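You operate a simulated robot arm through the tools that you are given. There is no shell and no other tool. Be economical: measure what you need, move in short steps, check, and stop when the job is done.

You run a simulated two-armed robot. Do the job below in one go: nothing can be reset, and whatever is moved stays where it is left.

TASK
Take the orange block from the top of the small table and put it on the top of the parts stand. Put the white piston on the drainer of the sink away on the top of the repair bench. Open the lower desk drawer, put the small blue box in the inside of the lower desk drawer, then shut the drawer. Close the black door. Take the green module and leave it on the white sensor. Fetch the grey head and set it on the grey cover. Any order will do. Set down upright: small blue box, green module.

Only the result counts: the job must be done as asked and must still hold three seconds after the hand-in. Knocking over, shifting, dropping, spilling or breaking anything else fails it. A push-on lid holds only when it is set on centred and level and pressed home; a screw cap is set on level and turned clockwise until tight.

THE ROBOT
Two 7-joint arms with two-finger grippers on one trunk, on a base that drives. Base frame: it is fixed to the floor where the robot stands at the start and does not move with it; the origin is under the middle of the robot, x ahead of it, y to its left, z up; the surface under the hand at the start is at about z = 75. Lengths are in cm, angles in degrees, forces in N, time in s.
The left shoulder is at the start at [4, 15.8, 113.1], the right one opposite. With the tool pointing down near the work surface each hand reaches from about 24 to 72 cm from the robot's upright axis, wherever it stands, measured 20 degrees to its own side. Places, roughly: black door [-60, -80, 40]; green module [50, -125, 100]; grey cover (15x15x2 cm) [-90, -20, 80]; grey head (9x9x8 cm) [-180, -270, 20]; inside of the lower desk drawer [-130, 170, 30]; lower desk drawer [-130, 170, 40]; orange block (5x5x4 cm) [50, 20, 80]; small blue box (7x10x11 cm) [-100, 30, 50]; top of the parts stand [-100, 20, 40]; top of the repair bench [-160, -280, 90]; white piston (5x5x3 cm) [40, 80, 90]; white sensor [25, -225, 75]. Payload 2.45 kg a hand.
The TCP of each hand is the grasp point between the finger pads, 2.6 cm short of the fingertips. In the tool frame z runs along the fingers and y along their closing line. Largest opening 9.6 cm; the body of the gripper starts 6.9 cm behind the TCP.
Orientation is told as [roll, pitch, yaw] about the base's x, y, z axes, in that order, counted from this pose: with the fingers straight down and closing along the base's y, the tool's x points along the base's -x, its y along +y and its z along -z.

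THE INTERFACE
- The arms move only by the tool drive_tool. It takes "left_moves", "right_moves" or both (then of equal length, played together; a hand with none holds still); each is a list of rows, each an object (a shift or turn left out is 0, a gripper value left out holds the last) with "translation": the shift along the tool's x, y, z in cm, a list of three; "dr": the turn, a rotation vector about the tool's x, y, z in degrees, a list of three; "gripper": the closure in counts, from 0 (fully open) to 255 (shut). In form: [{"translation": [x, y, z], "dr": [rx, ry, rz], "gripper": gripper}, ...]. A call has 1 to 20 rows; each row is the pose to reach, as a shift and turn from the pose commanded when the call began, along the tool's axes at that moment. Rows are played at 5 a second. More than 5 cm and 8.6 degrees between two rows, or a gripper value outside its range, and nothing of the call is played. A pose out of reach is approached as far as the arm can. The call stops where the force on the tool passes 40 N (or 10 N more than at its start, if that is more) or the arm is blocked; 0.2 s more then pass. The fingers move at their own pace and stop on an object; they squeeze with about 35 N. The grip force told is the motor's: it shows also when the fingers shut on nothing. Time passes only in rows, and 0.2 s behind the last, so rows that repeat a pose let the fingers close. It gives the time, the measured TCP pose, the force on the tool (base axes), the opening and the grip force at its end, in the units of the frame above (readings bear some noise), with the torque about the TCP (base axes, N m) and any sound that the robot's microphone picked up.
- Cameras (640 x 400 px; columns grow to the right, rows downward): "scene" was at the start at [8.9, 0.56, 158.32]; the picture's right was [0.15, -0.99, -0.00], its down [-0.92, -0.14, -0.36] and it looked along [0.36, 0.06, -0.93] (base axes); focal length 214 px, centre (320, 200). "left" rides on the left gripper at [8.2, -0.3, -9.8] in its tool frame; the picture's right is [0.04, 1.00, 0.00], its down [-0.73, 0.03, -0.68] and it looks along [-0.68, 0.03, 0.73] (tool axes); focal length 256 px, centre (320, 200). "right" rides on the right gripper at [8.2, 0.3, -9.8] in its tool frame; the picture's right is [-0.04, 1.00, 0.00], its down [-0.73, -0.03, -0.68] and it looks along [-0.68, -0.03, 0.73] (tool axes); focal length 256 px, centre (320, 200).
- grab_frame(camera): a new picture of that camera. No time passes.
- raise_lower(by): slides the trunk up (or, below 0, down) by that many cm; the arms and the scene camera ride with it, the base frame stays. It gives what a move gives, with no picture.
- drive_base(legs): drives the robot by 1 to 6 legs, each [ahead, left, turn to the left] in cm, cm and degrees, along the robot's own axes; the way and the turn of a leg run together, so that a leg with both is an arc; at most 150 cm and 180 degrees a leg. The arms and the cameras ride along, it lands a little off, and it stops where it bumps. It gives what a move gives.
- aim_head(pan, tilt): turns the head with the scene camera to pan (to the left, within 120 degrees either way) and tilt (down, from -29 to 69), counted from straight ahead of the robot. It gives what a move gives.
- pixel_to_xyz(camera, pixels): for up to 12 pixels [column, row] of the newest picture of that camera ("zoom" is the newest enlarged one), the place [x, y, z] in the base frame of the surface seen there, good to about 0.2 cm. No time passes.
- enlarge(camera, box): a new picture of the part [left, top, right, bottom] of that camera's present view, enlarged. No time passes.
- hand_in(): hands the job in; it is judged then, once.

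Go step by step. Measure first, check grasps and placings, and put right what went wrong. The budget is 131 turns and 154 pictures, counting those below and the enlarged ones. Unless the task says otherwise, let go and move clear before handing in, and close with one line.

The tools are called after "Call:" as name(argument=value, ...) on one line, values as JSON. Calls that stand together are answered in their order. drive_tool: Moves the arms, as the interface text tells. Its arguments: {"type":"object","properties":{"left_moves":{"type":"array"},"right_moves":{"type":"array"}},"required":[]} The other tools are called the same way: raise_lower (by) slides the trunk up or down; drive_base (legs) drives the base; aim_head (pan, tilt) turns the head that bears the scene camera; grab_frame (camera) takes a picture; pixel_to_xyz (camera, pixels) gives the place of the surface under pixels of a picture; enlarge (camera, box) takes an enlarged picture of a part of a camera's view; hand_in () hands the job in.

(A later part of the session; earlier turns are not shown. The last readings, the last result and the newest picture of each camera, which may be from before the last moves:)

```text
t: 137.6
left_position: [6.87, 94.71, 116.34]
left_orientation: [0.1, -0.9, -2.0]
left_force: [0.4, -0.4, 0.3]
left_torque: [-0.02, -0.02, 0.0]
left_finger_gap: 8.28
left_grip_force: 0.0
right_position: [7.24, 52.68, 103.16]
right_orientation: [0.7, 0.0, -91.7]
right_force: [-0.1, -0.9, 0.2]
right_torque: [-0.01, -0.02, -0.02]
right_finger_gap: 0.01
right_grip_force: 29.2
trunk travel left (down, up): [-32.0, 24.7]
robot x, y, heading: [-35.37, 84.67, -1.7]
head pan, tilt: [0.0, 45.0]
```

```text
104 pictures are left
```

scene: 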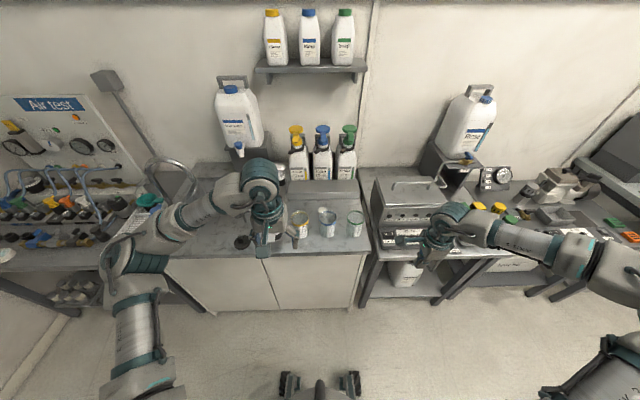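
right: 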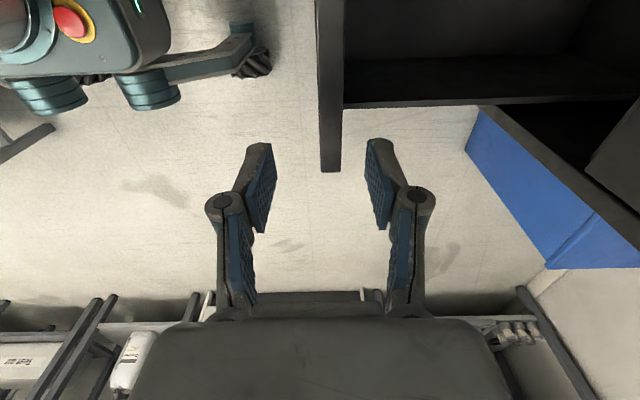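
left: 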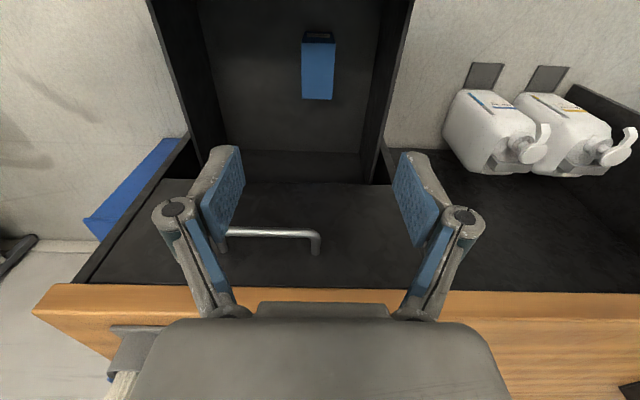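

The piston is at (323,211) among the cups. I'll raise the right hand clear of the tank and drive up so that the left hand is near the piston.

Call:
drive_tool(right_moves=[{"translation": [0, 0, -5]}, {"translation": [0, 0, -10]}, {"translation": [0, 0, -15]}], left_moves=[{"gripper": 0}, {"gripper": 0}, {"gripper": 0}])

Call:
drive_base(legs=[[0, -19, 1.7], [23, 0, 0]])

Call:
aim_head(pan=15, tilt=60)

Call:
grab_frame(camera="scene")

Call:
grab_frame(camera="left")

```text
t: 138.4
left_position: [6.83, 94.79, 116.4]
left_orientation: [0.2, -0.9, -1.9]
left_force: [0.2, 0.6, 0.6]
left_torque: [0.01, 0.01, 0.0]
left_finger_gap: 9.57
left_grip_force: 0.1
right_position: [6.92, 52.56, 118.09]
right_orientation: [0.7, 0.0, -91.6]
right_force: [0.4, 0.2, 0.7]
right_torque: [0.06, -0.03, 0.02]
right_finger_gap: 0.0
right_grip_force: 28.3
trunk travel left (down, up): [-32.0, 24.7]
robot x, y, heading: [-35.05, 84.88, -1.6]
head pan, tilt: [0.0, 45.0]
```

```text
t: 141.3
left_position: [29.89, 75.74, 116.49]
left_orientation: [0.5, -0.8, -1.0]
left_force: [-0.4, -0.6, 1.1]
left_torque: [0.0, -0.05, 0.0]
left_finger_gap: 9.61
left_grip_force: 0.1
right_position: [30.81, 33.28, 117.69]
right_orientation: [0.6, 0.5, -90.5]
right_force: [-0.2, -0.3, -0.1]
right_torque: [0.02, 0.01, 0.01]
right_finger_gap: 0.0
right_grip_force: 28.5
trunk travel left (down, up): [-32.0, 24.7]
robot x, y, heading: [-12.04, 65.54, -0.6]
head pan, tilt: [0.0, 45.0]
```

```text
t: 142.1
left_position: [29.6, 74.96, 116.57]
left_orientation: [0.7, -0.9, -1.1]
left_force: [-0.2, -1.6, 0.3]
left_torque: [0.12, -0.04, -0.04]
left_finger_gap: 9.6
left_grip_force: 0.0
right_position: [30.71, 32.72, 117.72]
right_orientation: [0.8, 0.6, -90.6]
right_force: [0.1, -0.2, -0.1]
right_torque: [0.08, -0.02, 0.02]
right_finger_gap: 0.0
right_grip_force: 28.1
trunk travel left (down, up): [-32.0, 24.7]
robot x, y, heading: [-12.03, 65.05, -0.7]
head pan, tilt: [15.0, 60.0]
```

```text
103 pictures are left
```

scene: 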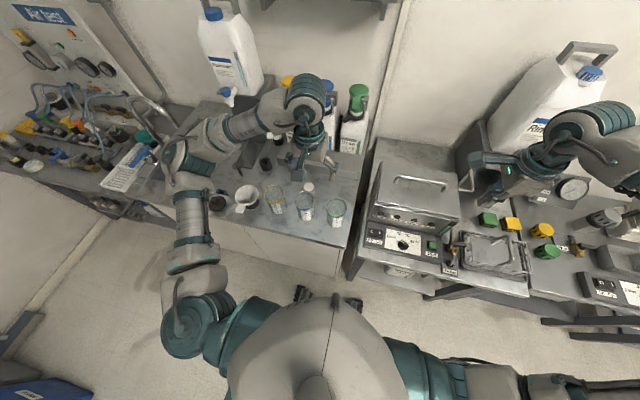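

```text
102 pictures are left
```

left: 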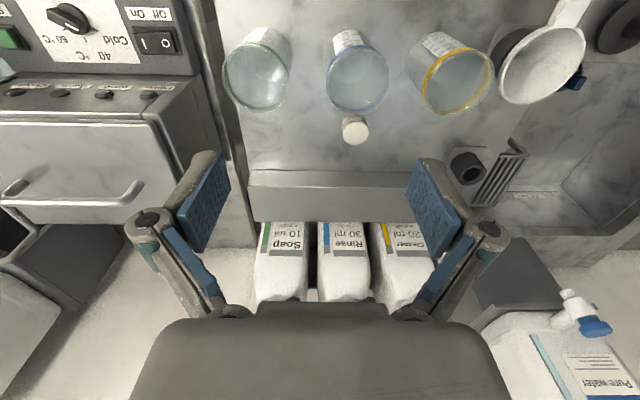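

Call:
pixel_to_xyz(camera="left", pixels=[[354, 124], [354, 139], [343, 127], [366, 127], [357, 108], [358, 78], [340, 180], [370, 155], [258, 78], [330, 235]])

Call:
enlarge(camera="left", box=[280, 50, 440, 190])

```text
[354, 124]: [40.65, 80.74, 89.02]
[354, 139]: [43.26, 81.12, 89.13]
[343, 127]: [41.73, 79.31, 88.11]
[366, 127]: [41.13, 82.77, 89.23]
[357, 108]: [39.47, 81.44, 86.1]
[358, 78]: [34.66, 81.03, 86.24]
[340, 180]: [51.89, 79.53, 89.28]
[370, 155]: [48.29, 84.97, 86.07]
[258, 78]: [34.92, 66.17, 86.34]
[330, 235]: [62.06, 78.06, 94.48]
```

```text
2.86 times, centred on (360, 120) of left
```

zoom: 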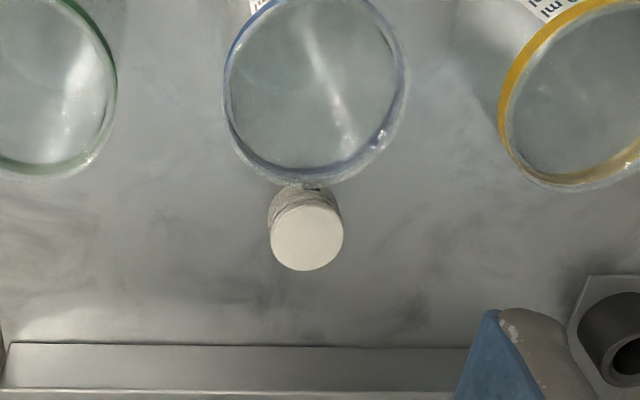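

Call:
pixel_to_xyz(camera="zoom", pixels=[[227, 90], [230, 120], [250, 160], [507, 100], [516, 140], [535, 170], [510, 60], [320, 178], [400, 100], [311, 182]])

```text
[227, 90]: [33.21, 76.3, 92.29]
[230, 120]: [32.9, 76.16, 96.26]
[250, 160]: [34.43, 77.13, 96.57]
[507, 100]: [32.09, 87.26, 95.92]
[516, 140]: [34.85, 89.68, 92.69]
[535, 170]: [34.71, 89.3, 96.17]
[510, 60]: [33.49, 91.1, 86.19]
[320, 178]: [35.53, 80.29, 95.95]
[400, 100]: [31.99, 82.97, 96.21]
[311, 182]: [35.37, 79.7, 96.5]
```

The piston's top centre is [42.0, 80.9, 89.1]; the cup's rim (z 96.5, x up to 35.5) is under where my camera would go, so I'll turn the hand 90° to close along x, moving over the piston.

Call:
drive_tool(left_moves=[{"translation": [-1.1, 0.5, 0], "dr": [0, 0, -8.2], "gripper": 70}, {"translation": [-2.2, 1, 0], "dr": [0, 0, -16.4]}, {"translation": [-3.3, 1.5, 0], "dr": [0, 0, -24.6]}, {"translation": [-4.4, 2, 0], "dr": [0, 0, -32.8]}, {"translation": [-5.5, 2.5, 0], "dr": [0, 0, -41]}, {"translation": [-6.6, 3, 0], "dr": [0, 0, -49.2]}, {"translation": [-7.7, 3.5, 0], "dr": [0, 0, -57.4]}, {"translation": [-8.8, 4, 0], "dr": [0, 0, -65.6]}, {"translation": [-9.9, 4.5, 0], "dr": [0, 0, -73.8]}, {"translation": [-11, 5, 0], "dr": [0, 0, -82]}, {"translation": [-12.2, 5.6, 0], "dr": [0, 0, -90]}, {"translation": [-12.2, 5.6, 3], "dr": [0, 0, -90]}, {"translation": [-12.2, 5.6, 6], "dr": [0, 0, -90]}])

Call:
grab_frame(camera="left")

```text
t: 144.8
left_position: [42.1, 81.8, 110.64]
left_orientation: [-1.0, -0.1, 89.1]
left_force: [-0.1, 0.2, -0.2]
left_torque: [0.09, 0.0, -0.01]
left_finger_gap: 6.97
left_grip_force: 0.1
right_position: [30.68, 33.9, 117.97]
right_orientation: [0.9, 0.1, -90.4]
right_force: [-0.5, -0.2, -0.7]
right_torque: [0.04, 0.0, -0.01]
right_finger_gap: 0.0
right_grip_force: 28.6
trunk travel left (down, up): [-32.0, 24.7]
robot x, y, heading: [-11.94, 65.58, -0.8]
head pan, tilt: [15.0, 60.0]
```

```text
100 pictures are left
```

left: 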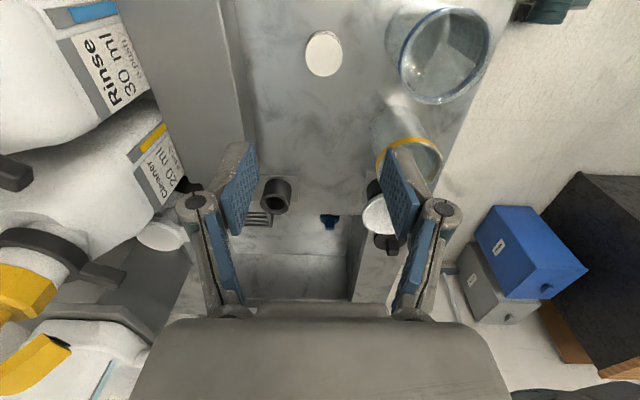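

Call:
pixel_to_xyz(camera="left", pixels=[[323, 54], [306, 54], [342, 54], [323, 32], [323, 75], [250, 90], [400, 90]])

```text
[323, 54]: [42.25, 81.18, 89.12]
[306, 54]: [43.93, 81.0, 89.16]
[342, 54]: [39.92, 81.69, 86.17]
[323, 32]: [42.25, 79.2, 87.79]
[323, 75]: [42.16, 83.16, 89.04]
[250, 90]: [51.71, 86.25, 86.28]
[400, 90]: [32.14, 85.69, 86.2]
```

Call:
drive_tool(left_moves=[{"translation": [0.4, 0, 5], "dr": [1, 0, 0]}, {"translation": [0.4, 0, 10], "dr": [1, 0, 0]}, {"translation": [0.4, 0, 15], "dr": [1, 0, 0]}, {"translation": [0.4, 0, 19], "dr": [1, 0, 0]}, {"translation": [0.4, 0, 21.4], "dr": [1, 0, 0]}, {"translation": [0.4, 0, 21.4], "dr": [1, 0, 0], "gripper": 255}, {"translation": [0.4, 0, 21.4], "dr": [1, 0, 0]}, {"translation": [0.4, 0, 21.4], "dr": [1, 0, 0]}, {"translation": [0.4, 0, 17], "dr": [1, 0, 0]}, {"translation": [0.4, 0, 12], "dr": [1, 0, 0]}, {"translation": [0.4, 0, 7], "dr": [1, 0, 0]}, {"translation": [0.4, 0, 2], "dr": [1, 0, 0]}, {"translation": [0.4, 0, -3], "dr": [1, 0, 0]}])

Call:
grab_frame(camera="left")

```text
refused: row 1 steps farther than a row can; nothing moved
```

```text
99 pictures are left
```

left: 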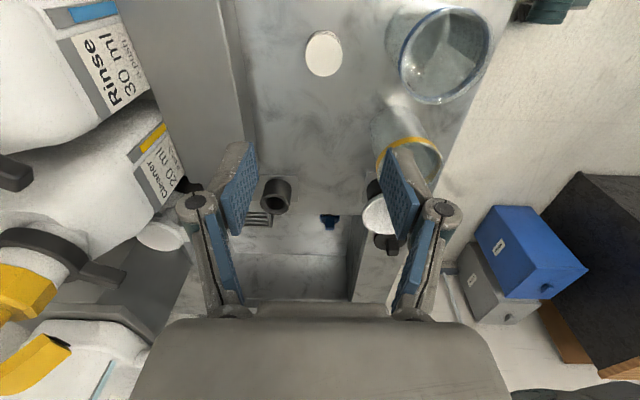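

The first step was a hair over 5 cm; repeating with a smaller first step.

Call:
drive_tool(left_moves=[{"translation": [0.4, 0, 4]}, {"translation": [0.4, 0, 8.5]}, {"translation": [0.4, 0, 13]}, {"translation": [0.4, 0, 17.5]}, {"translation": [0.4, 0, 20]}, {"translation": [0.4, 0, 21.4]}, {"translation": [0.4, 0, 21.4], "gripper": 255}, {"translation": [0.4, 0, 21.4]}, {"translation": [0.4, 0, 21.4]}, {"translation": [0.4, 0, 17]}, {"translation": [0.4, 0, 12.5]}, {"translation": [0.4, 0, 8]}, {"translation": [0.4, 0, 3.5]}, {"translation": [0.4, 0, -1]}])

Call:
grab_frame(camera="left")

```text
t: 147.8
left_position: [42.02, 84.55, 111.62]
left_orientation: [-1.0, 1.4, 89.2]
left_force: [0.0, 0.8, 0.1]
left_torque: [-0.05, -0.01, 0.01]
left_finger_gap: 0.0
left_grip_force: 28.8
right_position: [30.55, 37.55, 118.79]
right_orientation: [0.9, -1.5, -90.3]
right_force: [-0.7, 1.0, 0.7]
right_torque: [-0.04, -0.02, 0.02]
right_finger_gap: 0.0
right_grip_force: 27.9
trunk travel left (down, up): [-32.0, 24.7]
robot x, y, heading: [-11.58, 65.87, -0.6]
head pan, tilt: [15.0, 60.0]
```

```text
98 pictures are left
```

left: 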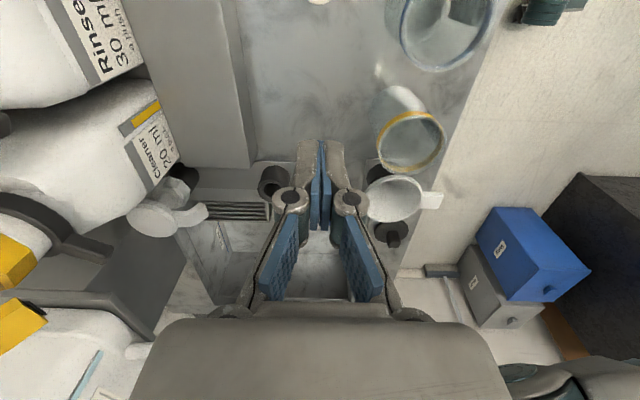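

The grip closed on nothing: both hands shifted ~3 cm in +y, so the robot leaned or something was touched. I'll look before doing anything else.

Call:
grab_frame(camera="scene")

Call:
grab_frame(camera="right")

Call:
drive_tool(left_moves=[{"gripper": 70}, {"gripper": 70}])

```text
97 pictures are left
```

scene: 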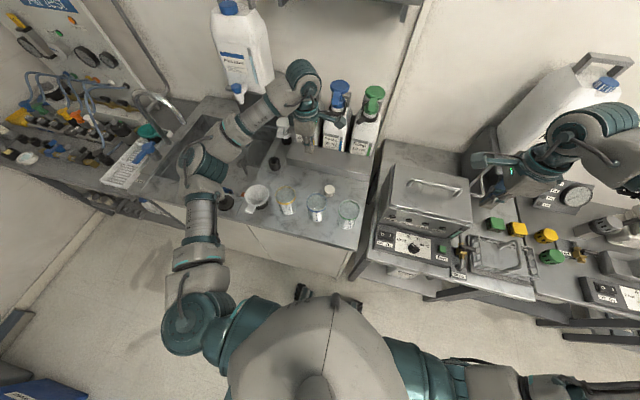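

```text
96 pictures are left
```

right: 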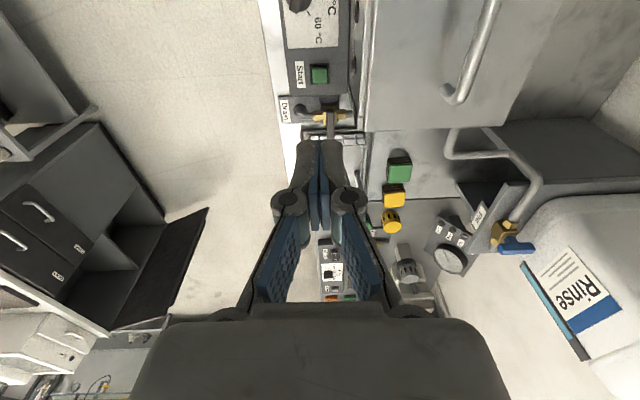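

```text
t: 148.4
left_position: [41.94, 81.78, 112.11]
left_orientation: [-1.0, 0.1, 89.2]
left_force: [-0.3, 0.7, 0.1]
left_torque: [0.01, -0.01, 0.02]
left_finger_gap: 6.96
left_grip_force: 0.1
right_position: [30.48, 34.56, 118.18]
right_orientation: [0.8, -0.2, -90.5]
right_force: [-0.1, 0.4, -0.2]
right_torque: [0.0, 0.02, -0.01]
right_finger_gap: 0.0
right_grip_force: 28.3
trunk travel left (down, up): [-32.0, 24.7]
robot x, y, heading: [-11.61, 65.59, -0.3]
head pan, tilt: [15.0, 60.0]
```

The readings came back (y 81.8), so it was a transient sway. I'll descend in stages and check the position before gripping.

Call:
drive_tool(left_moves=[{"translation": [0.5, 0, 3], "dr": [0, 0, 0]}, {"translation": [0.5, 0, 6]}, {"translation": [0.5, 0, 9]}, {"translation": [0.5, 0, 12]}, {"translation": [0.5, 0, 12]}, {"translation": [0.5, 0, 12]}, {"translation": [0.5, 0, 12]}])

Call:
grab_frame(camera="left")

```text
t: 150.1
left_position: [42.55, 80.41, 99.78]
left_orientation: [-1.0, -0.1, 89.0]
left_force: [0.5, 0.4, 0.2]
left_torque: [0.02, 0.01, -0.01]
left_finger_gap: 6.97
left_grip_force: 0.1
right_position: [30.57, 33.6, 118.0]
right_orientation: [0.8, 0.1, -90.5]
right_force: [-0.7, 0.7, 0.4]
right_torque: [0.03, 0.01, -0.02]
right_finger_gap: 0.0
right_grip_force: 29.0
trunk travel left (down, up): [-32.0, 24.7]
robot x, y, heading: [-11.72, 65.3, -0.7]
head pan, tilt: [15.0, 60.0]
```

```text
95 pictures are left
```

left: 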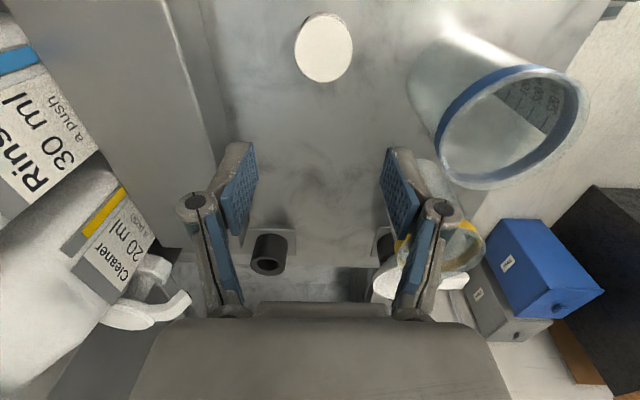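

Call:
pixel_to_xyz(camera="left", pixels=[[323, 48], [298, 48], [350, 48], [323, 16], [323, 78]])

Call:
drive_tool(left_moves=[{"translation": [0, 0, 0]}, {"translation": [0, 0, 0]}, {"translation": [0, 0, 0]}])

```text
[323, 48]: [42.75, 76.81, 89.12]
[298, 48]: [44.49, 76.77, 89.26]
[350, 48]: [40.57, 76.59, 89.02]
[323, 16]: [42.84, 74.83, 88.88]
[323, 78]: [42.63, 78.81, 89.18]
```

```text
t: 150.8
left_position: [42.44, 80.91, 99.77]
left_orientation: [-0.9, 0.1, 88.9]
left_force: [-0.8, -1.0, 0.5]
left_torque: [0.03, 0.0, -0.01]
left_finger_gap: 6.96
left_grip_force: 0.0
right_position: [30.61, 34.33, 118.17]
right_orientation: [0.6, 0.0, -90.5]
right_force: [-0.7, -0.4, 0.1]
right_torque: [0.04, -0.01, 0.0]
right_finger_gap: 0.01
right_grip_force: 28.7
trunk travel left (down, up): [-32.0, 24.7]
robot x, y, heading: [-12.13, 65.26, -0.8]
head pan, tilt: [15.0, 60.0]
```

The failed grip nudged the piston 4 cm along; it still stands, now at [42.6, 76.8]. I'll align over it and settle before going down.

Call:
drive_tool(left_moves=[{"translation": [2, 0, 0]}, {"translation": [3.9, -0.1, 0]}, {"translation": [3.9, -0.1, 3]}, {"translation": [3.9, -0.1, 6]}, {"translation": [3.9, -0.1, 6]}, {"translation": [3.9, -0.1, 6]}, {"translation": [3.9, -0.1, 6]}, {"translation": [3.9, -0.1, 6]}])

Call:
grab_frame(camera="left")

Call:
pixel_to_xyz(camera="left", pixels=[[320, 60], [320, 75], [320, 90], [320, 45], [320, 105], [320, 120]])

```text
t: 152.7
left_position: [42.27, 77.29, 93.58]
left_orientation: [-0.9, 0.2, 89.1]
left_force: [0.6, -0.1, 1.0]
left_torque: [0.02, -0.02, 0.01]
left_finger_gap: 6.94
left_grip_force: 0.1
right_position: [30.48, 34.68, 118.21]
right_orientation: [0.8, -0.3, -90.6]
right_force: [0.4, -0.5, -0.3]
right_torque: [0.05, -0.03, 0.0]
right_finger_gap: 0.03
right_grip_force: 28.9
trunk travel left (down, up): [-32.0, 24.7]
robot x, y, heading: [-11.86, 65.41, -0.9]
head pan, tilt: [15.0, 60.0]
```

```text
94 pictures are left
```

left: 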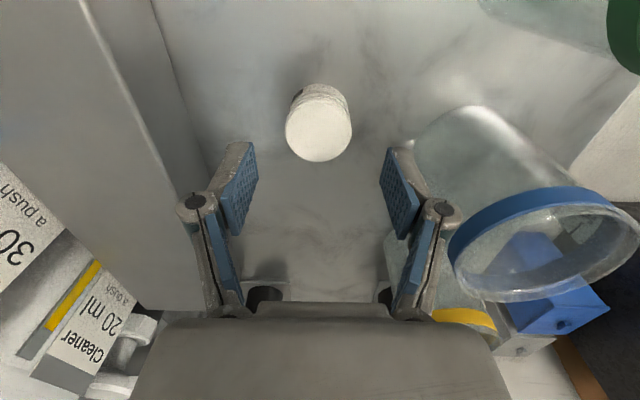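

```text
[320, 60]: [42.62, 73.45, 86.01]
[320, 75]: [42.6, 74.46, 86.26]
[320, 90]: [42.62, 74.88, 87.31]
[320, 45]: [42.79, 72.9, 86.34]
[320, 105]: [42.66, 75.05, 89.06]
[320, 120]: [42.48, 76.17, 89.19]
```

Call:
drive_tool(left_moves=[{"translation": [0.3, -0.2, 1.5]}, {"translation": [0.3, -0.2, 3]}, {"translation": [0.3, -0.2, 4.4]}, {"translation": [0.3, -0.2, 4.4]}, {"translation": [0.3, -0.2, 4.4]}, {"translation": [0.3, -0.2, 4.4]}])

Call:
grab_frame(camera="left")

Call:
pixel_to_xyz(camera="left", pixels=[[320, 135], [320, 150], [320, 165], [320, 180], [320, 195], [320, 210]])

```text
t: 154.1
left_position: [42.69, 78.05, 89.24]
left_orientation: [-1.0, 0.7, 89.2]
left_force: [0.6, -0.1, 1.1]
left_torque: [-0.02, 0.02, 0.0]
left_finger_gap: 6.96
left_grip_force: 0.1
right_position: [30.62, 35.96, 118.44]
right_orientation: [0.7, -0.8, -90.3]
right_force: [-0.2, -0.8, -0.5]
right_torque: [0.0, -0.01, -0.01]
right_finger_gap: 0.03
right_grip_force: 28.8
trunk travel left (down, up): [-32.0, 24.7]
robot x, y, heading: [-11.98, 65.97, -0.5]
head pan, tilt: [15.0, 60.0]
```

```text
93 pictures are left
```

left: 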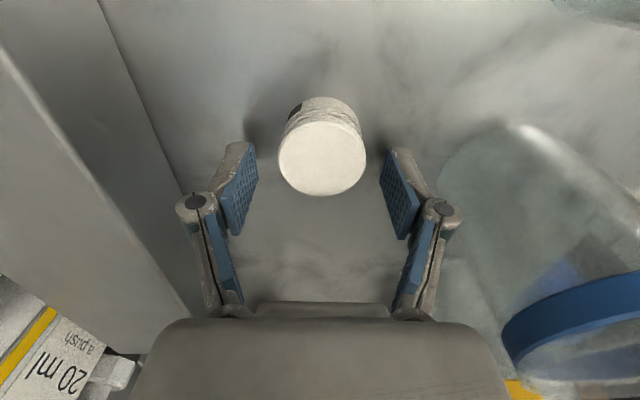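

```text
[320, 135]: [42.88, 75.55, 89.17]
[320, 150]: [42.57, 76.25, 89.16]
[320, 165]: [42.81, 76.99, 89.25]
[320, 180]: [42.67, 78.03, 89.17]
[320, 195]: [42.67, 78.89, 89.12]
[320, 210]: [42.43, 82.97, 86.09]
```

The robot rocks slowly sideways; TCP is 1 cm past the piston's centre (77.0). I'll correct and let it settle.

Call:
drive_tool(left_moves=[{"translation": [0.6, 0, 0]}, {"translation": [0.6, 0, 0]}, {"translation": [0.6, 0, 0]}, {"translation": [0.6, 0, 0]}, {"translation": [0.6, 0, 0]}, {"translation": [0.6, 0, 0]}, {"translation": [0.6, 0, 0]}, {"translation": [0.6, 0, 0]}, {"translation": [0.6, 0, 0]}, {"translation": [0.6, 0, 0]}])

Call:
drive_tool(left_moves=[{"translation": [0, 0, 0]}])

Call:
drive_tool(left_moves=[{"translation": [0, 0, 0]}])

Call:
drive_tool(left_moves=[{"translation": [0, 0, 0]}])

```text
t: 156.2
left_position: [42.6, 77.02, 89.36]
left_orientation: [-1.0, 0.3, 89.1]
left_force: [-0.3, -0.1, -0.4]
left_torque: [0.04, 0.0, 0.02]
left_finger_gap: 6.98
left_grip_force: 0.1
right_position: [30.57, 35.2, 118.3]
right_orientation: [0.8, -0.5, -90.5]
right_force: [0.0, -0.3, 0.3]
right_torque: [0.0, -0.01, -0.02]
right_finger_gap: 0.0
right_grip_force: 29.1
trunk travel left (down, up): [-32.0, 24.7]
robot x, y, heading: [-12.18, 65.66, -0.6]
head pan, tilt: [15.0, 60.0]
```

```text
t: 156.7
left_position: [42.58, 76.96, 89.27]
left_orientation: [-1.0, 0.4, 89.2]
left_force: [0.0, 0.4, 0.1]
left_torque: [-0.04, 0.0, 0.02]
left_finger_gap: 6.99
left_grip_force: 0.1
right_position: [30.55, 35.32, 118.41]
right_orientation: [0.9, -0.4, -90.4]
right_force: [0.4, -0.7, -1.3]
right_torque: [-0.03, -0.01, 0.01]
right_finger_gap: 0.0
right_grip_force: 28.9
trunk travel left (down, up): [-32.0, 24.7]
robot x, y, heading: [-12.17, 65.73, -0.6]
head pan, tilt: [15.0, 60.0]
```

```text
t: 157.1
left_position: [42.64, 77.09, 89.27]
left_orientation: [-0.9, 0.5, 89.1]
left_force: [0.2, 0.8, -0.8]
left_torque: [0.01, 0.02, 0.03]
left_finger_gap: 6.95
left_grip_force: 0.0
right_position: [30.62, 35.34, 118.45]
right_orientation: [0.8, -0.4, -90.4]
right_force: [-0.4, -0.2, 0.0]
right_torque: [0.0, -0.02, -0.03]
right_finger_gap: 0.0
right_grip_force: 28.1
trunk travel left (down, up): [-32.0, 24.7]
robot x, y, heading: [-11.9, 65.58, -0.6]
head pan, tilt: [15.0, 60.0]
```

```text
t: 157.4
left_position: [42.62, 76.99, 89.2]
left_orientation: [-1.0, 0.4, 89.2]
left_force: [-0.4, 0.4, 0.7]
left_torque: [0.02, 0.01, 0.01]
left_finger_gap: 6.98
left_grip_force: 0.1
right_position: [30.56, 35.2, 118.27]
right_orientation: [0.8, -0.5, -90.5]
right_force: [-0.3, -0.1, -0.3]
right_torque: [0.03, -0.02, 0.02]
right_finger_gap: 0.0
right_grip_force: 28.2
trunk travel left (down, up): [-32.0, 24.7]
robot x, y, heading: [-12.05, 65.89, -0.9]
head pan, tilt: [15.0, 60.0]
```

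Settled and centred at y=77.0. Closing and lifting gently.

Call:
drive_tool(left_moves=[{"gripper": 255}, {"gripper": 255}, {"gripper": 255}, {"translation": [0, 0, -2]}, {"translation": [0, 0, -5]}, {"translation": [0, 0, -9]}, {"translation": [0, 0, -13]}, {"translation": [0, 0, -17]}, {"translation": [0, 0, -21]}, {"translation": [0, 0, -25]}])

Call:
grab_frame(camera="left")

```text
t: 159.7
left_position: [42.23, 76.97, 114.3]
left_orientation: [-0.9, 0.5, 89.2]
left_force: [-0.1, -0.4, -0.1]
left_torque: [0.02, 0.01, 0.01]
left_finger_gap: 4.05
left_grip_force: 34.9
right_position: [30.37, 35.28, 118.34]
right_orientation: [0.8, -0.3, -90.4]
right_force: [-0.8, -0.4, -0.2]
right_torque: [0.04, -0.02, -0.01]
right_finger_gap: 0.0
right_grip_force: 28.5
trunk travel left (down, up): [-32.0, 24.7]
robot x, y, heading: [-12.12, 65.37, -0.5]
head pan, tilt: [15.0, 60.0]
```

```text
92 pictures are left
```

left: 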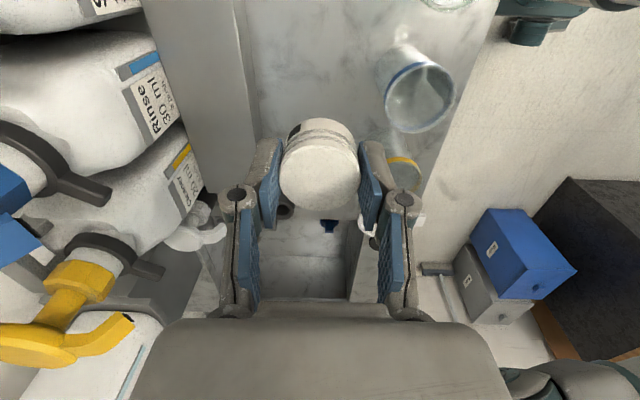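

The piston is gripped (gap 4.05). I'll draw the left hand in and drive sideways along the benches toward the green module.

Call:
drive_tool(left_moves=[{"translation": [0, 4, -1]}, {"translation": [0, 8, -2]}, {"translation": [0, 11, -3]}])

Call:
drive_base(legs=[[2, -85, 0.6], [0, -85, 0]])

Call:
aim_head(pan=-20, tilt=40)

Call:
grab_frame(camera="scene")

```text
t: 160.4
left_position: [31.26, 77.21, 116.71]
left_orientation: [-1.0, 0.5, 89.1]
left_force: [0.6, 0.0, -0.4]
left_torque: [0.0, 0.0, 0.03]
left_finger_gap: 4.09
left_grip_force: 35.1
right_position: [30.58, 35.29, 118.28]
right_orientation: [0.8, -0.6, -90.5]
right_force: [0.0, -0.4, -0.4]
right_torque: [-0.02, -0.03, 0.03]
right_finger_gap: 0.03
right_grip_force: 28.8
trunk travel left (down, up): [-32.0, 24.7]
robot x, y, heading: [-11.89, 65.74, -0.5]
head pan, tilt: [15.0, 60.0]
```

```text
t: 169.1
left_position: [32.2, -92.04, 116.72]
left_orientation: [-1.0, 0.6, 89.7]
left_force: [-0.2, -0.2, -0.7]
left_torque: [0.0, 0.02, 0.01]
left_finger_gap: 4.08
left_grip_force: 35.0
right_position: [32.01, -134.01, 118.28]
right_orientation: [0.7, -0.6, -89.9]
right_force: [-0.2, 0.0, 0.7]
right_torque: [-0.01, -0.03, -0.01]
right_finger_gap: 0.02
right_grip_force: 29.1
trunk travel left (down, up): [-32.0, 24.7]
robot x, y, heading: [-10.99, -104.16, -0.1]
head pan, tilt: [15.0, 60.0]
```

```text
t: 170.1
left_position: [32.02, -91.96, 116.95]
left_orientation: [-1.2, 0.5, 89.8]
left_force: [-1.6, 0.2, -1.0]
left_torque: [-0.04, 0.02, 0.04]
left_finger_gap: 4.08
left_grip_force: 35.0
right_position: [31.71, -133.91, 118.49]
right_orientation: [1.0, -0.5, -89.9]
right_force: [0.0, 0.1, -0.4]
right_torque: [0.01, -0.01, 0.01]
right_finger_gap: 0.0
right_grip_force: 28.8
trunk travel left (down, up): [-32.0, 24.7]
robot x, y, heading: [-11.01, -104.02, 0.2]
head pan, tilt: [-20.0, 40.0]
```

```text
91 pictures are left
```

scene: 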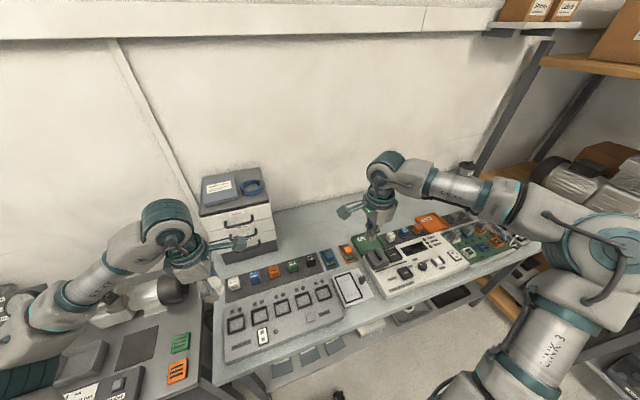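

Call:
enlarge(camera="scene", box=[190, 150, 360, 290])

Call:
enlarge(camera="scene", box=[330, 180, 540, 310])

```text
2.86 times, centred on (275, 220) of scene
```

zoom: 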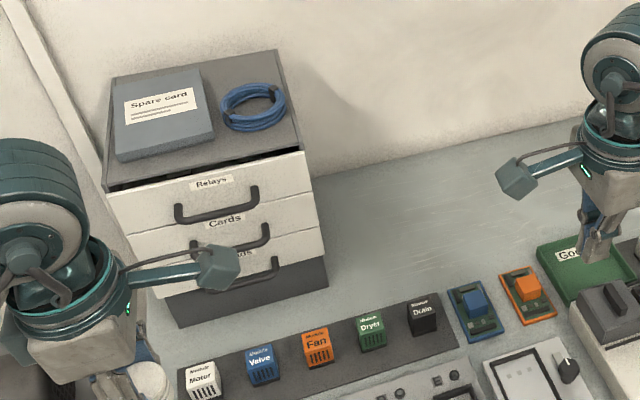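

```text
3.05 times, centred on (435, 245) of scene
```

zoom: 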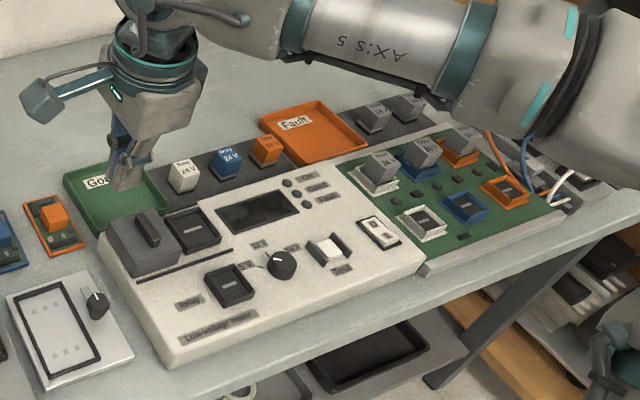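

Call:
pixel_to_xyz(camera="scene", pixels=[[294, 267], [275, 272], [310, 262], [251, 276], [335, 245], [350, 280], [243, 187], [370, 245], [420, 260], [490, 240], [300, 330], [240, 225]])

Call:
aim_head(pan=-60, tilt=40)

Call:
grab_frame(camera="scene")

```text
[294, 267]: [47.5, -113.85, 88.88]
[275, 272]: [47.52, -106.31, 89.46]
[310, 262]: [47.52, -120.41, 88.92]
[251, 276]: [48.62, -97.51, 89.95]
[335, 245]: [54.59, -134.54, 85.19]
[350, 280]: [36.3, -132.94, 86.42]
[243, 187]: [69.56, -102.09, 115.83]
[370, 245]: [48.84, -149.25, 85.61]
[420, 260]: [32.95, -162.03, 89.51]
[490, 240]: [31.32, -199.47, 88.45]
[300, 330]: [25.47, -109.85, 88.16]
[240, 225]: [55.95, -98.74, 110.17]
```

```text
t: 171.2
left_position: [31.94, -92.07, 116.87]
left_orientation: [-1.3, 0.5, 89.7]
left_force: [0.2, -0.4, -1.5]
left_torque: [-0.01, -0.03, -0.01]
left_finger_gap: 4.05
left_grip_force: 34.9
right_position: [31.68, -134.08, 118.46]
right_orientation: [1.0, -0.6, -89.9]
right_force: [0.3, 0.1, 0.3]
right_torque: [-0.06, 0.03, 0.01]
right_finger_gap: 0.0
right_grip_force: 28.4
trunk travel left (down, up): [-32.0, 24.7]
robot x, y, heading: [-10.84, -104.08, 0.1]
head pan, tilt: [-60.0, 40.0]
```

```text
88 pictures are left
```

scene: 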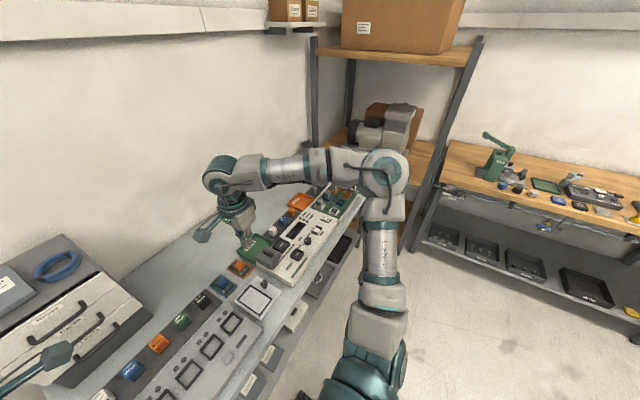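

The green "Dryer" module is at [47.5, −113.9], top 88.9. Now I need to find the white sensor near [25, −225, 75].

Call:
enlarge(camera="scene", box=[300, 70, 480, 260])

Call:
pixel_to_xyz(camera="scene", pixels=[[400, 125], [365, 135], [430, 160], [340, 140], [410, 215], [500, 185], [340, 195], [545, 185], [500, 235]])

```text
2.11 times, centred on (390, 165) of scene
```

zoom: 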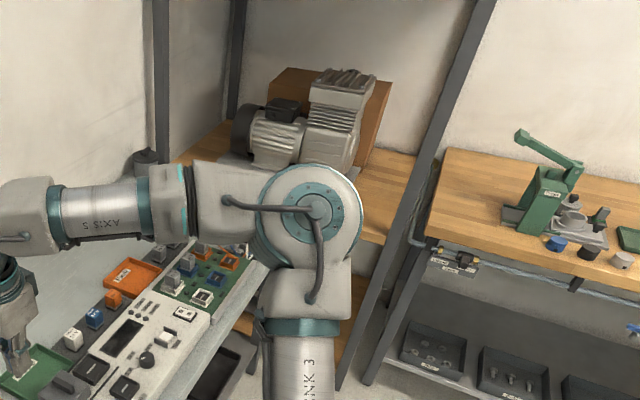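

```text
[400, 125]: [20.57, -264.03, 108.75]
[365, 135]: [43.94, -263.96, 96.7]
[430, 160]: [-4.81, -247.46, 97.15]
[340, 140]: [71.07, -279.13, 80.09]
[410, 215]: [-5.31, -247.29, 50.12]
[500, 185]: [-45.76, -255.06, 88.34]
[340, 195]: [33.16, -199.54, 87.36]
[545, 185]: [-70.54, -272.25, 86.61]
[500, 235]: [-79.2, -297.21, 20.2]
```

I'll get the green module first with the right hand, closing along x. Moving above it (left hand shifts aside).

Call:
drive_tool(left_moves=[{"translation": [-4, 0, 0]}, {"translation": [-8, 0, 0]}, {"translation": [-12, 0, 0]}, {"translation": [-12, 0, 0]}, {"translation": [-12, 0, 0]}, {"translation": [-12, 0, 0]}, {"translation": [-12, 0, 0]}, {"translation": [-12, 0, 0]}, {"translation": [-12, 0, 0]}, {"translation": [-12, 0, 0]}, {"translation": [-12, 0, 0]}], right_moves=[{"translation": [3, 2, 0], "gripper": 60}, {"translation": [6, 5, 0]}, {"translation": [9, 8, 0]}, {"translation": [12, 11, 0]}, {"translation": [16, 13, 0]}, {"translation": [20, 15.8, 0]}, {"translation": [20, 15.8, 4]}, {"translation": [20, 15.8, 8]}, {"translation": [20, 15.8, 10]}, {"translation": [20, 15.8, 10]}, {"translation": [20, 15.8, 10]}])

Call:
grab_frame(camera="right")

```text
t: 173.6
left_position: [32.19, -79.69, 116.8]
left_orientation: [-1.1, 0.6, 89.6]
left_force: [-0.6, 0.3, -0.6]
left_torque: [-0.05, 0.0, -0.03]
left_finger_gap: 4.08
left_grip_force: 35.0
right_position: [42.16, -119.6, 107.57]
right_orientation: [1.1, -0.5, -90.0]
right_force: [-0.6, 0.2, -0.3]
right_torque: [-0.03, 0.0, 0.02]
right_finger_gap: 7.33
right_grip_force: 0.0
right hand out of reach, approached as far as the arm can: row 4, 5, 6, 7, 8, 9, 10, 11
trunk travel left (down, up): [-32.0, 24.7]
robot x, y, heading: [-10.52, -103.94, 0.2]
head pan, tilt: [-60.0, 40.0]
```

```text
86 pictures are left
```

right: 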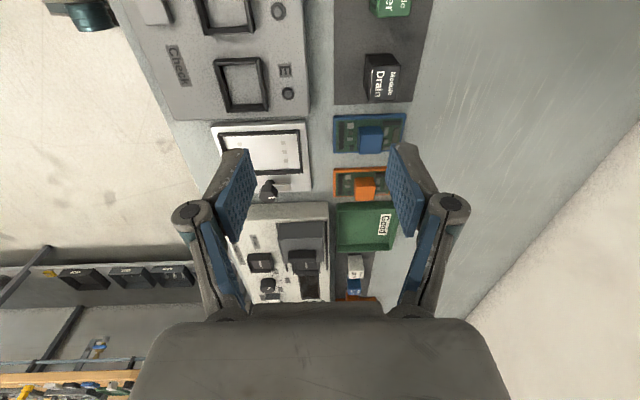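

The cross-reach is limited; I'll shift the base 14 cm left and retry.

Call:
drive_base(legs=[[0, 15, 0]])

Call:
drive_tool(right_moves=[{"translation": [-4, 2.5, 0]}, {"translation": [-8.5, 5, 0]}, {"translation": [-8.5, 5, 0]}, {"translation": [-8.5, 5, 0]}, {"translation": [-8.5, 5, 0]}])

Call:
grab_frame(camera="right")

```text
t: 174.9
left_position: [32.41, -69.23, 117.54]
left_orientation: [-1.1, -1.3, 89.9]
left_force: [-0.4, -2.6, -0.8]
left_torque: [0.2, -0.01, -0.03]
left_finger_gap: 4.08
left_grip_force: 35.2
right_position: [42.27, -108.7, 106.97]
right_orientation: [0.9, 1.2, -89.8]
right_force: [0.2, -1.9, -1.4]
right_torque: [0.22, 0.06, -0.04]
right_finger_gap: 7.31
right_grip_force: 0.1
trunk travel left (down, up): [-32.0, 24.7]
robot x, y, heading: [-11.05, -90.23, 0.2]
head pan, tilt: [-60.0, 40.0]
```

```text
refused: row 2 steps farther than a row can; nothing moved
```

```text
85 pictures are left
```

right: 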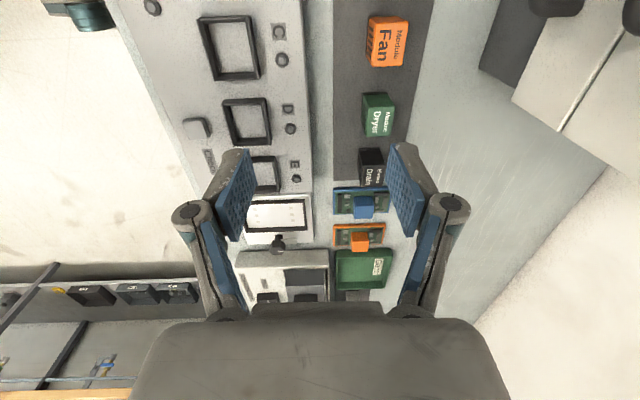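

Call:
drive_tool(right_moves=[{"translation": [-2.5, 2, 0]}, {"translation": [-5, 4, 0]}, {"translation": [-8, 5.5, 0]}, {"translation": [-8, 5.5, 0]}, {"translation": [-8, 5.5, 0]}, {"translation": [-8, 5.5, 0]}, {"translation": [-8, 5.5, 0]}])

Call:
grab_frame(camera="right")

```text
t: 176.7
left_position: [31.41, -70.17, 117.94]
left_orientation: [-1.7, -1.1, 89.2]
left_force: [0.0, -0.7, -0.1]
left_torque: [0.08, -0.07, 0.0]
left_finger_gap: 4.05
left_grip_force: 35.2
right_position: [46.88, -117.69, 107.27]
right_orientation: [1.3, 1.0, -90.3]
right_force: [-0.6, -2.1, 0.4]
right_torque: [0.11, -0.01, 0.0]
right_finger_gap: 7.33
right_grip_force: 0.1
trunk travel left (down, up): [-32.0, 24.7]
robot x, y, heading: [-10.92, -90.83, 0.3]
head pan, tilt: [-60.0, 40.0]
stopped in row 7 (right hand): the arm was blocked; the commanded pose is now the measured one
```

```text
84 pictures are left
```

right: 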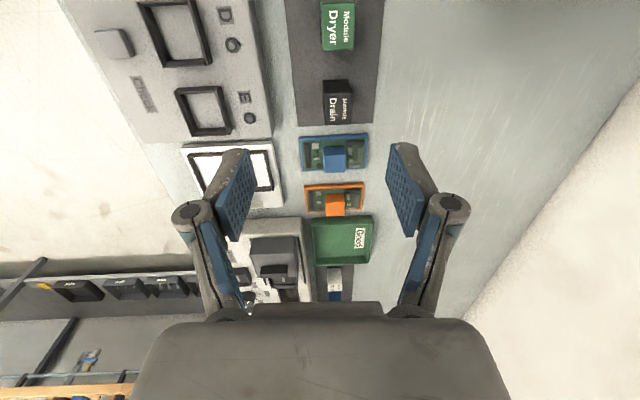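

"Blocked", and the robot leans by ~1°. I'll look around for what my arms or base are touching.

Call:
aim_head(pan=30, tilt=50)

Call:
grab_frame(camera="scene")

Call:
aim_head(pan=-60, tilt=60)

Call:
grab_frame(camera="scene")

```text
t: 178.4
left_position: [31.5, -70.23, 117.77]
left_orientation: [-1.6, -1.1, 89.2]
left_force: [0.2, -1.1, -0.8]
left_torque: [0.09, -0.03, -0.02]
left_finger_gap: 4.06
left_grip_force: 34.6
right_position: [46.92, -117.86, 107.22]
right_orientation: [1.2, 0.9, -90.5]
right_force: [-1.0, -1.4, -0.5]
right_torque: [0.12, -0.01, 0.01]
right_finger_gap: 7.33
right_grip_force: 0.0
trunk travel left (down, up): [-32.0, 24.7]
robot x, y, heading: [-10.63, -91.64, 0.1]
head pan, tilt: [30.0, 50.0]
```

```text
83 pictures are left
```

scene: 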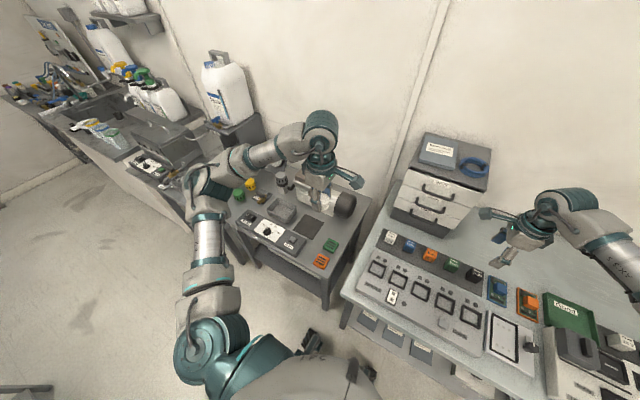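

```text
t: 180.0
left_position: [31.47, -67.67, 117.42]
left_orientation: [-1.7, -0.2, 89.3]
left_force: [0.0, -0.8, -1.0]
left_torque: [0.0, 0.03, 0.03]
left_finger_gap: 4.07
left_grip_force: 35.5
right_position: [46.93, -115.57, 107.8]
right_orientation: [1.3, 0.1, -90.2]
right_force: [-0.3, -0.3, -0.8]
right_torque: [-0.01, -0.03, 0.0]
right_finger_gap: 7.36
right_grip_force: 0.1
trunk travel left (down, up): [-32.0, 24.7]
robot x, y, heading: [-10.98, -90.94, 0.0]
head pan, tilt: [-60.0, 60.0]
```

```text
82 pictures are left
```

scene: 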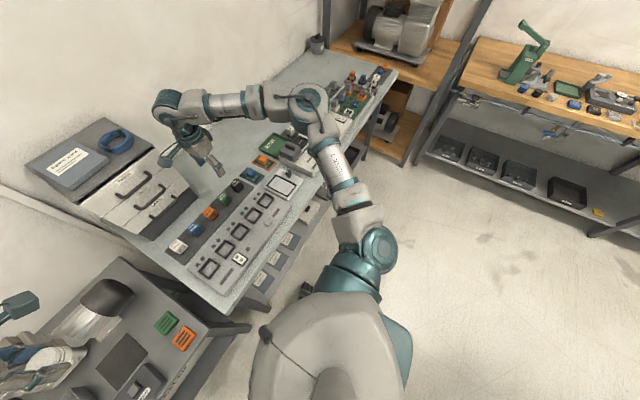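

The lean came back to zero by itself. Checking the right camera again over the module.

Call:
grab_frame(camera="right")

Call:
drive_tool(right_moves=[{"translation": [0, 0, 0]}, {"translation": [0, 0, 0]}, {"translation": [0, 0, 0]}])

```text
81 pictures are left
```

right: 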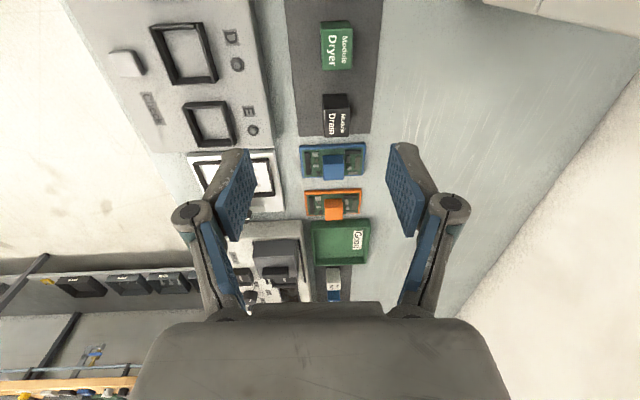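

```text
t: 180.8
left_position: [31.51, -65.58, 117.03]
left_orientation: [-1.6, 0.7, 89.5]
left_force: [-0.5, 0.2, -0.4]
left_torque: [0.0, 0.01, -0.02]
left_finger_gap: 4.06
left_grip_force: 35.9
right_position: [46.96, -113.57, 108.23]
right_orientation: [1.3, -0.7, -89.9]
right_force: [0.2, 0.0, 0.3]
right_torque: [-0.06, 0.0, 0.0]
right_finger_gap: 7.36
right_grip_force: 0.2
trunk travel left (down, up): [-32.0, 24.7]
robot x, y, heading: [-10.75, -89.89, 0.2]
head pan, tilt: [-60.0, 60.0]
```

Call:
drive_tool(right_moves=[{"translation": [0, 0, 0]}, {"translation": [0, 0, 0]}, {"translation": [0, 0, 0]}, {"translation": [0, 0, 0]}, {"translation": [0, 0, 0]}])

Call:
drive_tool(right_moves=[{"translation": [0, 0, 0]}, {"translation": [0, 0, 0]}, {"translation": [0, 0, 0]}, {"translation": [0, 0, 0]}, {"translation": [0, 0, 0]}])

Call:
grab_frame(camera="right")

Call:
pixel_to_xyz(camera="right", pixels=[[337, 45], [337, 30], [340, 60], [322, 45], [352, 45], [338, 100], [320, 80]])

```text
t: 182.2
left_position: [31.08, -68.19, 117.69]
left_orientation: [-2.0, 0.0, 89.4]
left_force: [-0.7, 1.7, -1.3]
left_torque: [-0.04, -0.02, 0.02]
left_finger_gap: 4.06
left_grip_force: 34.7
right_position: [46.47, -116.05, 108.06]
right_orientation: [1.5, 0.0, -90.3]
right_force: [0.4, 0.7, -0.4]
right_torque: [-0.04, 0.02, 0.0]
right_finger_gap: 7.32
right_grip_force: 0.0
trunk travel left (down, up): [-32.0, 24.7]
robot x, y, heading: [-10.74, -91.02, 0.0]
head pan, tilt: [-60.0, 60.0]
stopped in row 5 (right hand): the arm was blocked; the commanded pose is now the measured one
```

```text
t: 183.4
left_position: [31.02, -66.0, 117.21]
left_orientation: [-1.8, 0.9, 89.6]
left_force: [-0.5, 0.7, -0.7]
left_torque: [-0.07, 0.05, 0.01]
left_finger_gap: 4.08
left_grip_force: 35.3
right_position: [46.58, -113.95, 108.43]
right_orientation: [1.5, -0.8, -90.0]
right_force: [-0.3, 1.2, 0.5]
right_torque: [-0.11, -0.01, 0.0]
right_finger_gap: 7.36
right_grip_force: 0.1
trunk travel left (down, up): [-32.0, 24.7]
robot x, y, heading: [-10.74, -91.07, 0.3]
head pan, tilt: [-60.0, 60.0]
```

```text
80 pictures are left
```

right: 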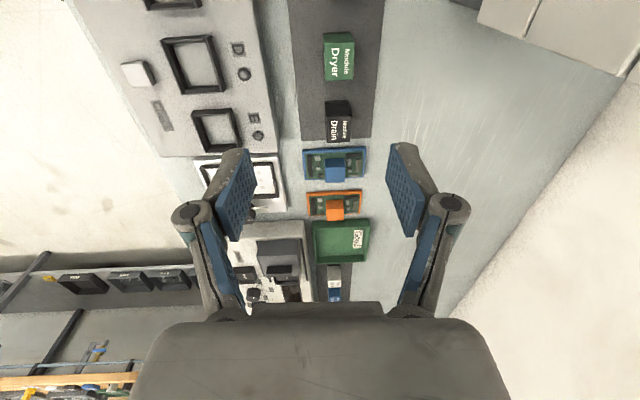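

```text
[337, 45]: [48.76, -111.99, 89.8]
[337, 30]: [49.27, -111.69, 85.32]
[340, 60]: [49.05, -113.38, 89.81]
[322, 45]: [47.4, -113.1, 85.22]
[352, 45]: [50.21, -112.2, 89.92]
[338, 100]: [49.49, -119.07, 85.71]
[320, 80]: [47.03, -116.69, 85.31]
```

The robot is rocking sideways; I'll hold still for 4 s and see if it damps out.

Call:
drive_tool(left_moves=[{}, {}, {}, {}, {}, {}, {}, {}, {}, {}, {}, {}, {}, {}, {}, {}, {}, {}, {}, {}])

Call:
drive_tool(left_moves=[{}, {}, {}])

Call:
drive_tool(left_moves=[{}, {}, {}])

Call:
drive_tool(left_moves=[{}, {}, {}])

```text
t: 187.6
left_position: [30.95, -68.21, 117.57]
left_orientation: [-1.8, 0.0, 89.2]
left_force: [-0.2, -0.5, -0.3]
left_torque: [0.03, 0.0, -0.03]
left_finger_gap: 4.08
left_grip_force: 35.1
right_position: [46.42, -115.95, 107.9]
right_orientation: [1.6, -0.1, -90.3]
right_force: [1.5, -0.1, 0.9]
right_torque: [-0.01, -0.01, 0.01]
right_finger_gap: 7.35
right_grip_force: 0.0
trunk travel left (down, up): [-32.0, 24.7]
robot x, y, heading: [-10.56, -91.13, 0.3]
head pan, tilt: [-60.0, 60.0]
```

```text
t: 188.4
left_position: [31.05, -68.98, 117.83]
left_orientation: [-1.9, -0.4, 89.2]
left_force: [-0.4, -1.0, 0.0]
left_torque: [0.04, -0.02, 0.01]
left_finger_gap: 4.08
left_grip_force: 34.9
right_position: [46.63, -116.72, 107.89]
right_orientation: [1.4, 0.3, -90.4]
right_force: [-0.5, -1.0, 0.9]
right_torque: [0.03, 0.01, 0.01]
right_finger_gap: 7.34
right_grip_force: 0.0
trunk travel left (down, up): [-32.0, 24.7]
robot x, y, heading: [-10.98, -91.38, 0.3]
head pan, tilt: [-60.0, 60.0]
```

```text
t: 189.2
left_position: [31.16, -68.91, 117.73]
left_orientation: [-1.8, -0.4, 89.2]
left_force: [-0.7, -0.1, -0.9]
left_torque: [0.02, 0.02, 0.03]
left_finger_gap: 4.05
left_grip_force: 34.4
right_position: [46.55, -116.83, 107.84]
right_orientation: [1.5, 0.3, -90.2]
right_force: [-0.8, -0.8, 0.0]
right_torque: [0.02, 0.01, 0.03]
right_finger_gap: 7.33
right_grip_force: 0.1
trunk travel left (down, up): [-32.0, 24.7]
robot x, y, heading: [-10.74, -91.52, 0.1]
head pan, tilt: [-60.0, 60.0]
```

```text
t: 190.0
left_position: [31.23, -68.53, 117.69]
left_orientation: [-1.9, -0.1, 89.1]
left_force: [0.3, -0.3, -1.3]
left_torque: [0.03, -0.01, 0.0]
left_finger_gap: 4.09
left_grip_force: 34.6
right_position: [46.61, -116.41, 107.83]
right_orientation: [1.5, 0.1, -90.5]
right_force: [0.6, 0.3, 0.8]
right_torque: [0.01, 0.02, 0.01]
right_finger_gap: 7.36
right_grip_force: 0.1
trunk travel left (down, up): [-32.0, 24.7]
robot x, y, heading: [-10.85, -91.65, 0.1]
head pan, tilt: [-60.0, 60.0]
```

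It has damped down. Measuring the module anew.

Call:
grab_frame(camera="right")

Call:
enlarge(camera="right", box=[270, 0, 410, 120])

Call:
pixel_to_xyz(camera="right", pixels=[[337, 30], [337, 15], [337, 55], [322, 35], [350, 35], [330, 60], [337, 45]])

```text
79 pictures are left
```

right: 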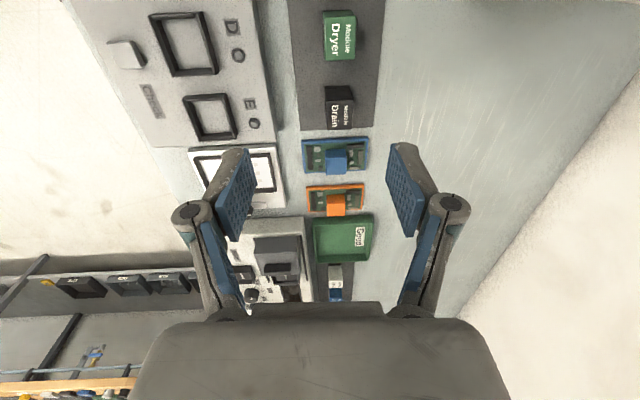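

```text
3.33 times, centred on (340, 60) of right
```

zoom: 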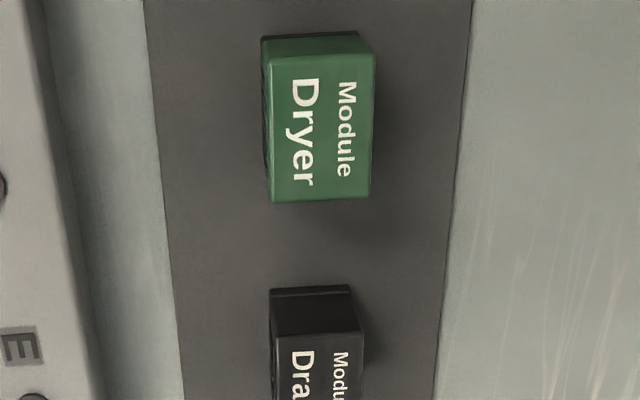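

```text
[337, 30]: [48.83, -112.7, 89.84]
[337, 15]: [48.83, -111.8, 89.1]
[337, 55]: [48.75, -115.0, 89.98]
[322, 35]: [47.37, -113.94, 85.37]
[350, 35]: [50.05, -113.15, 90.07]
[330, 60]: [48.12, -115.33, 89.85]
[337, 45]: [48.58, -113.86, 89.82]
```

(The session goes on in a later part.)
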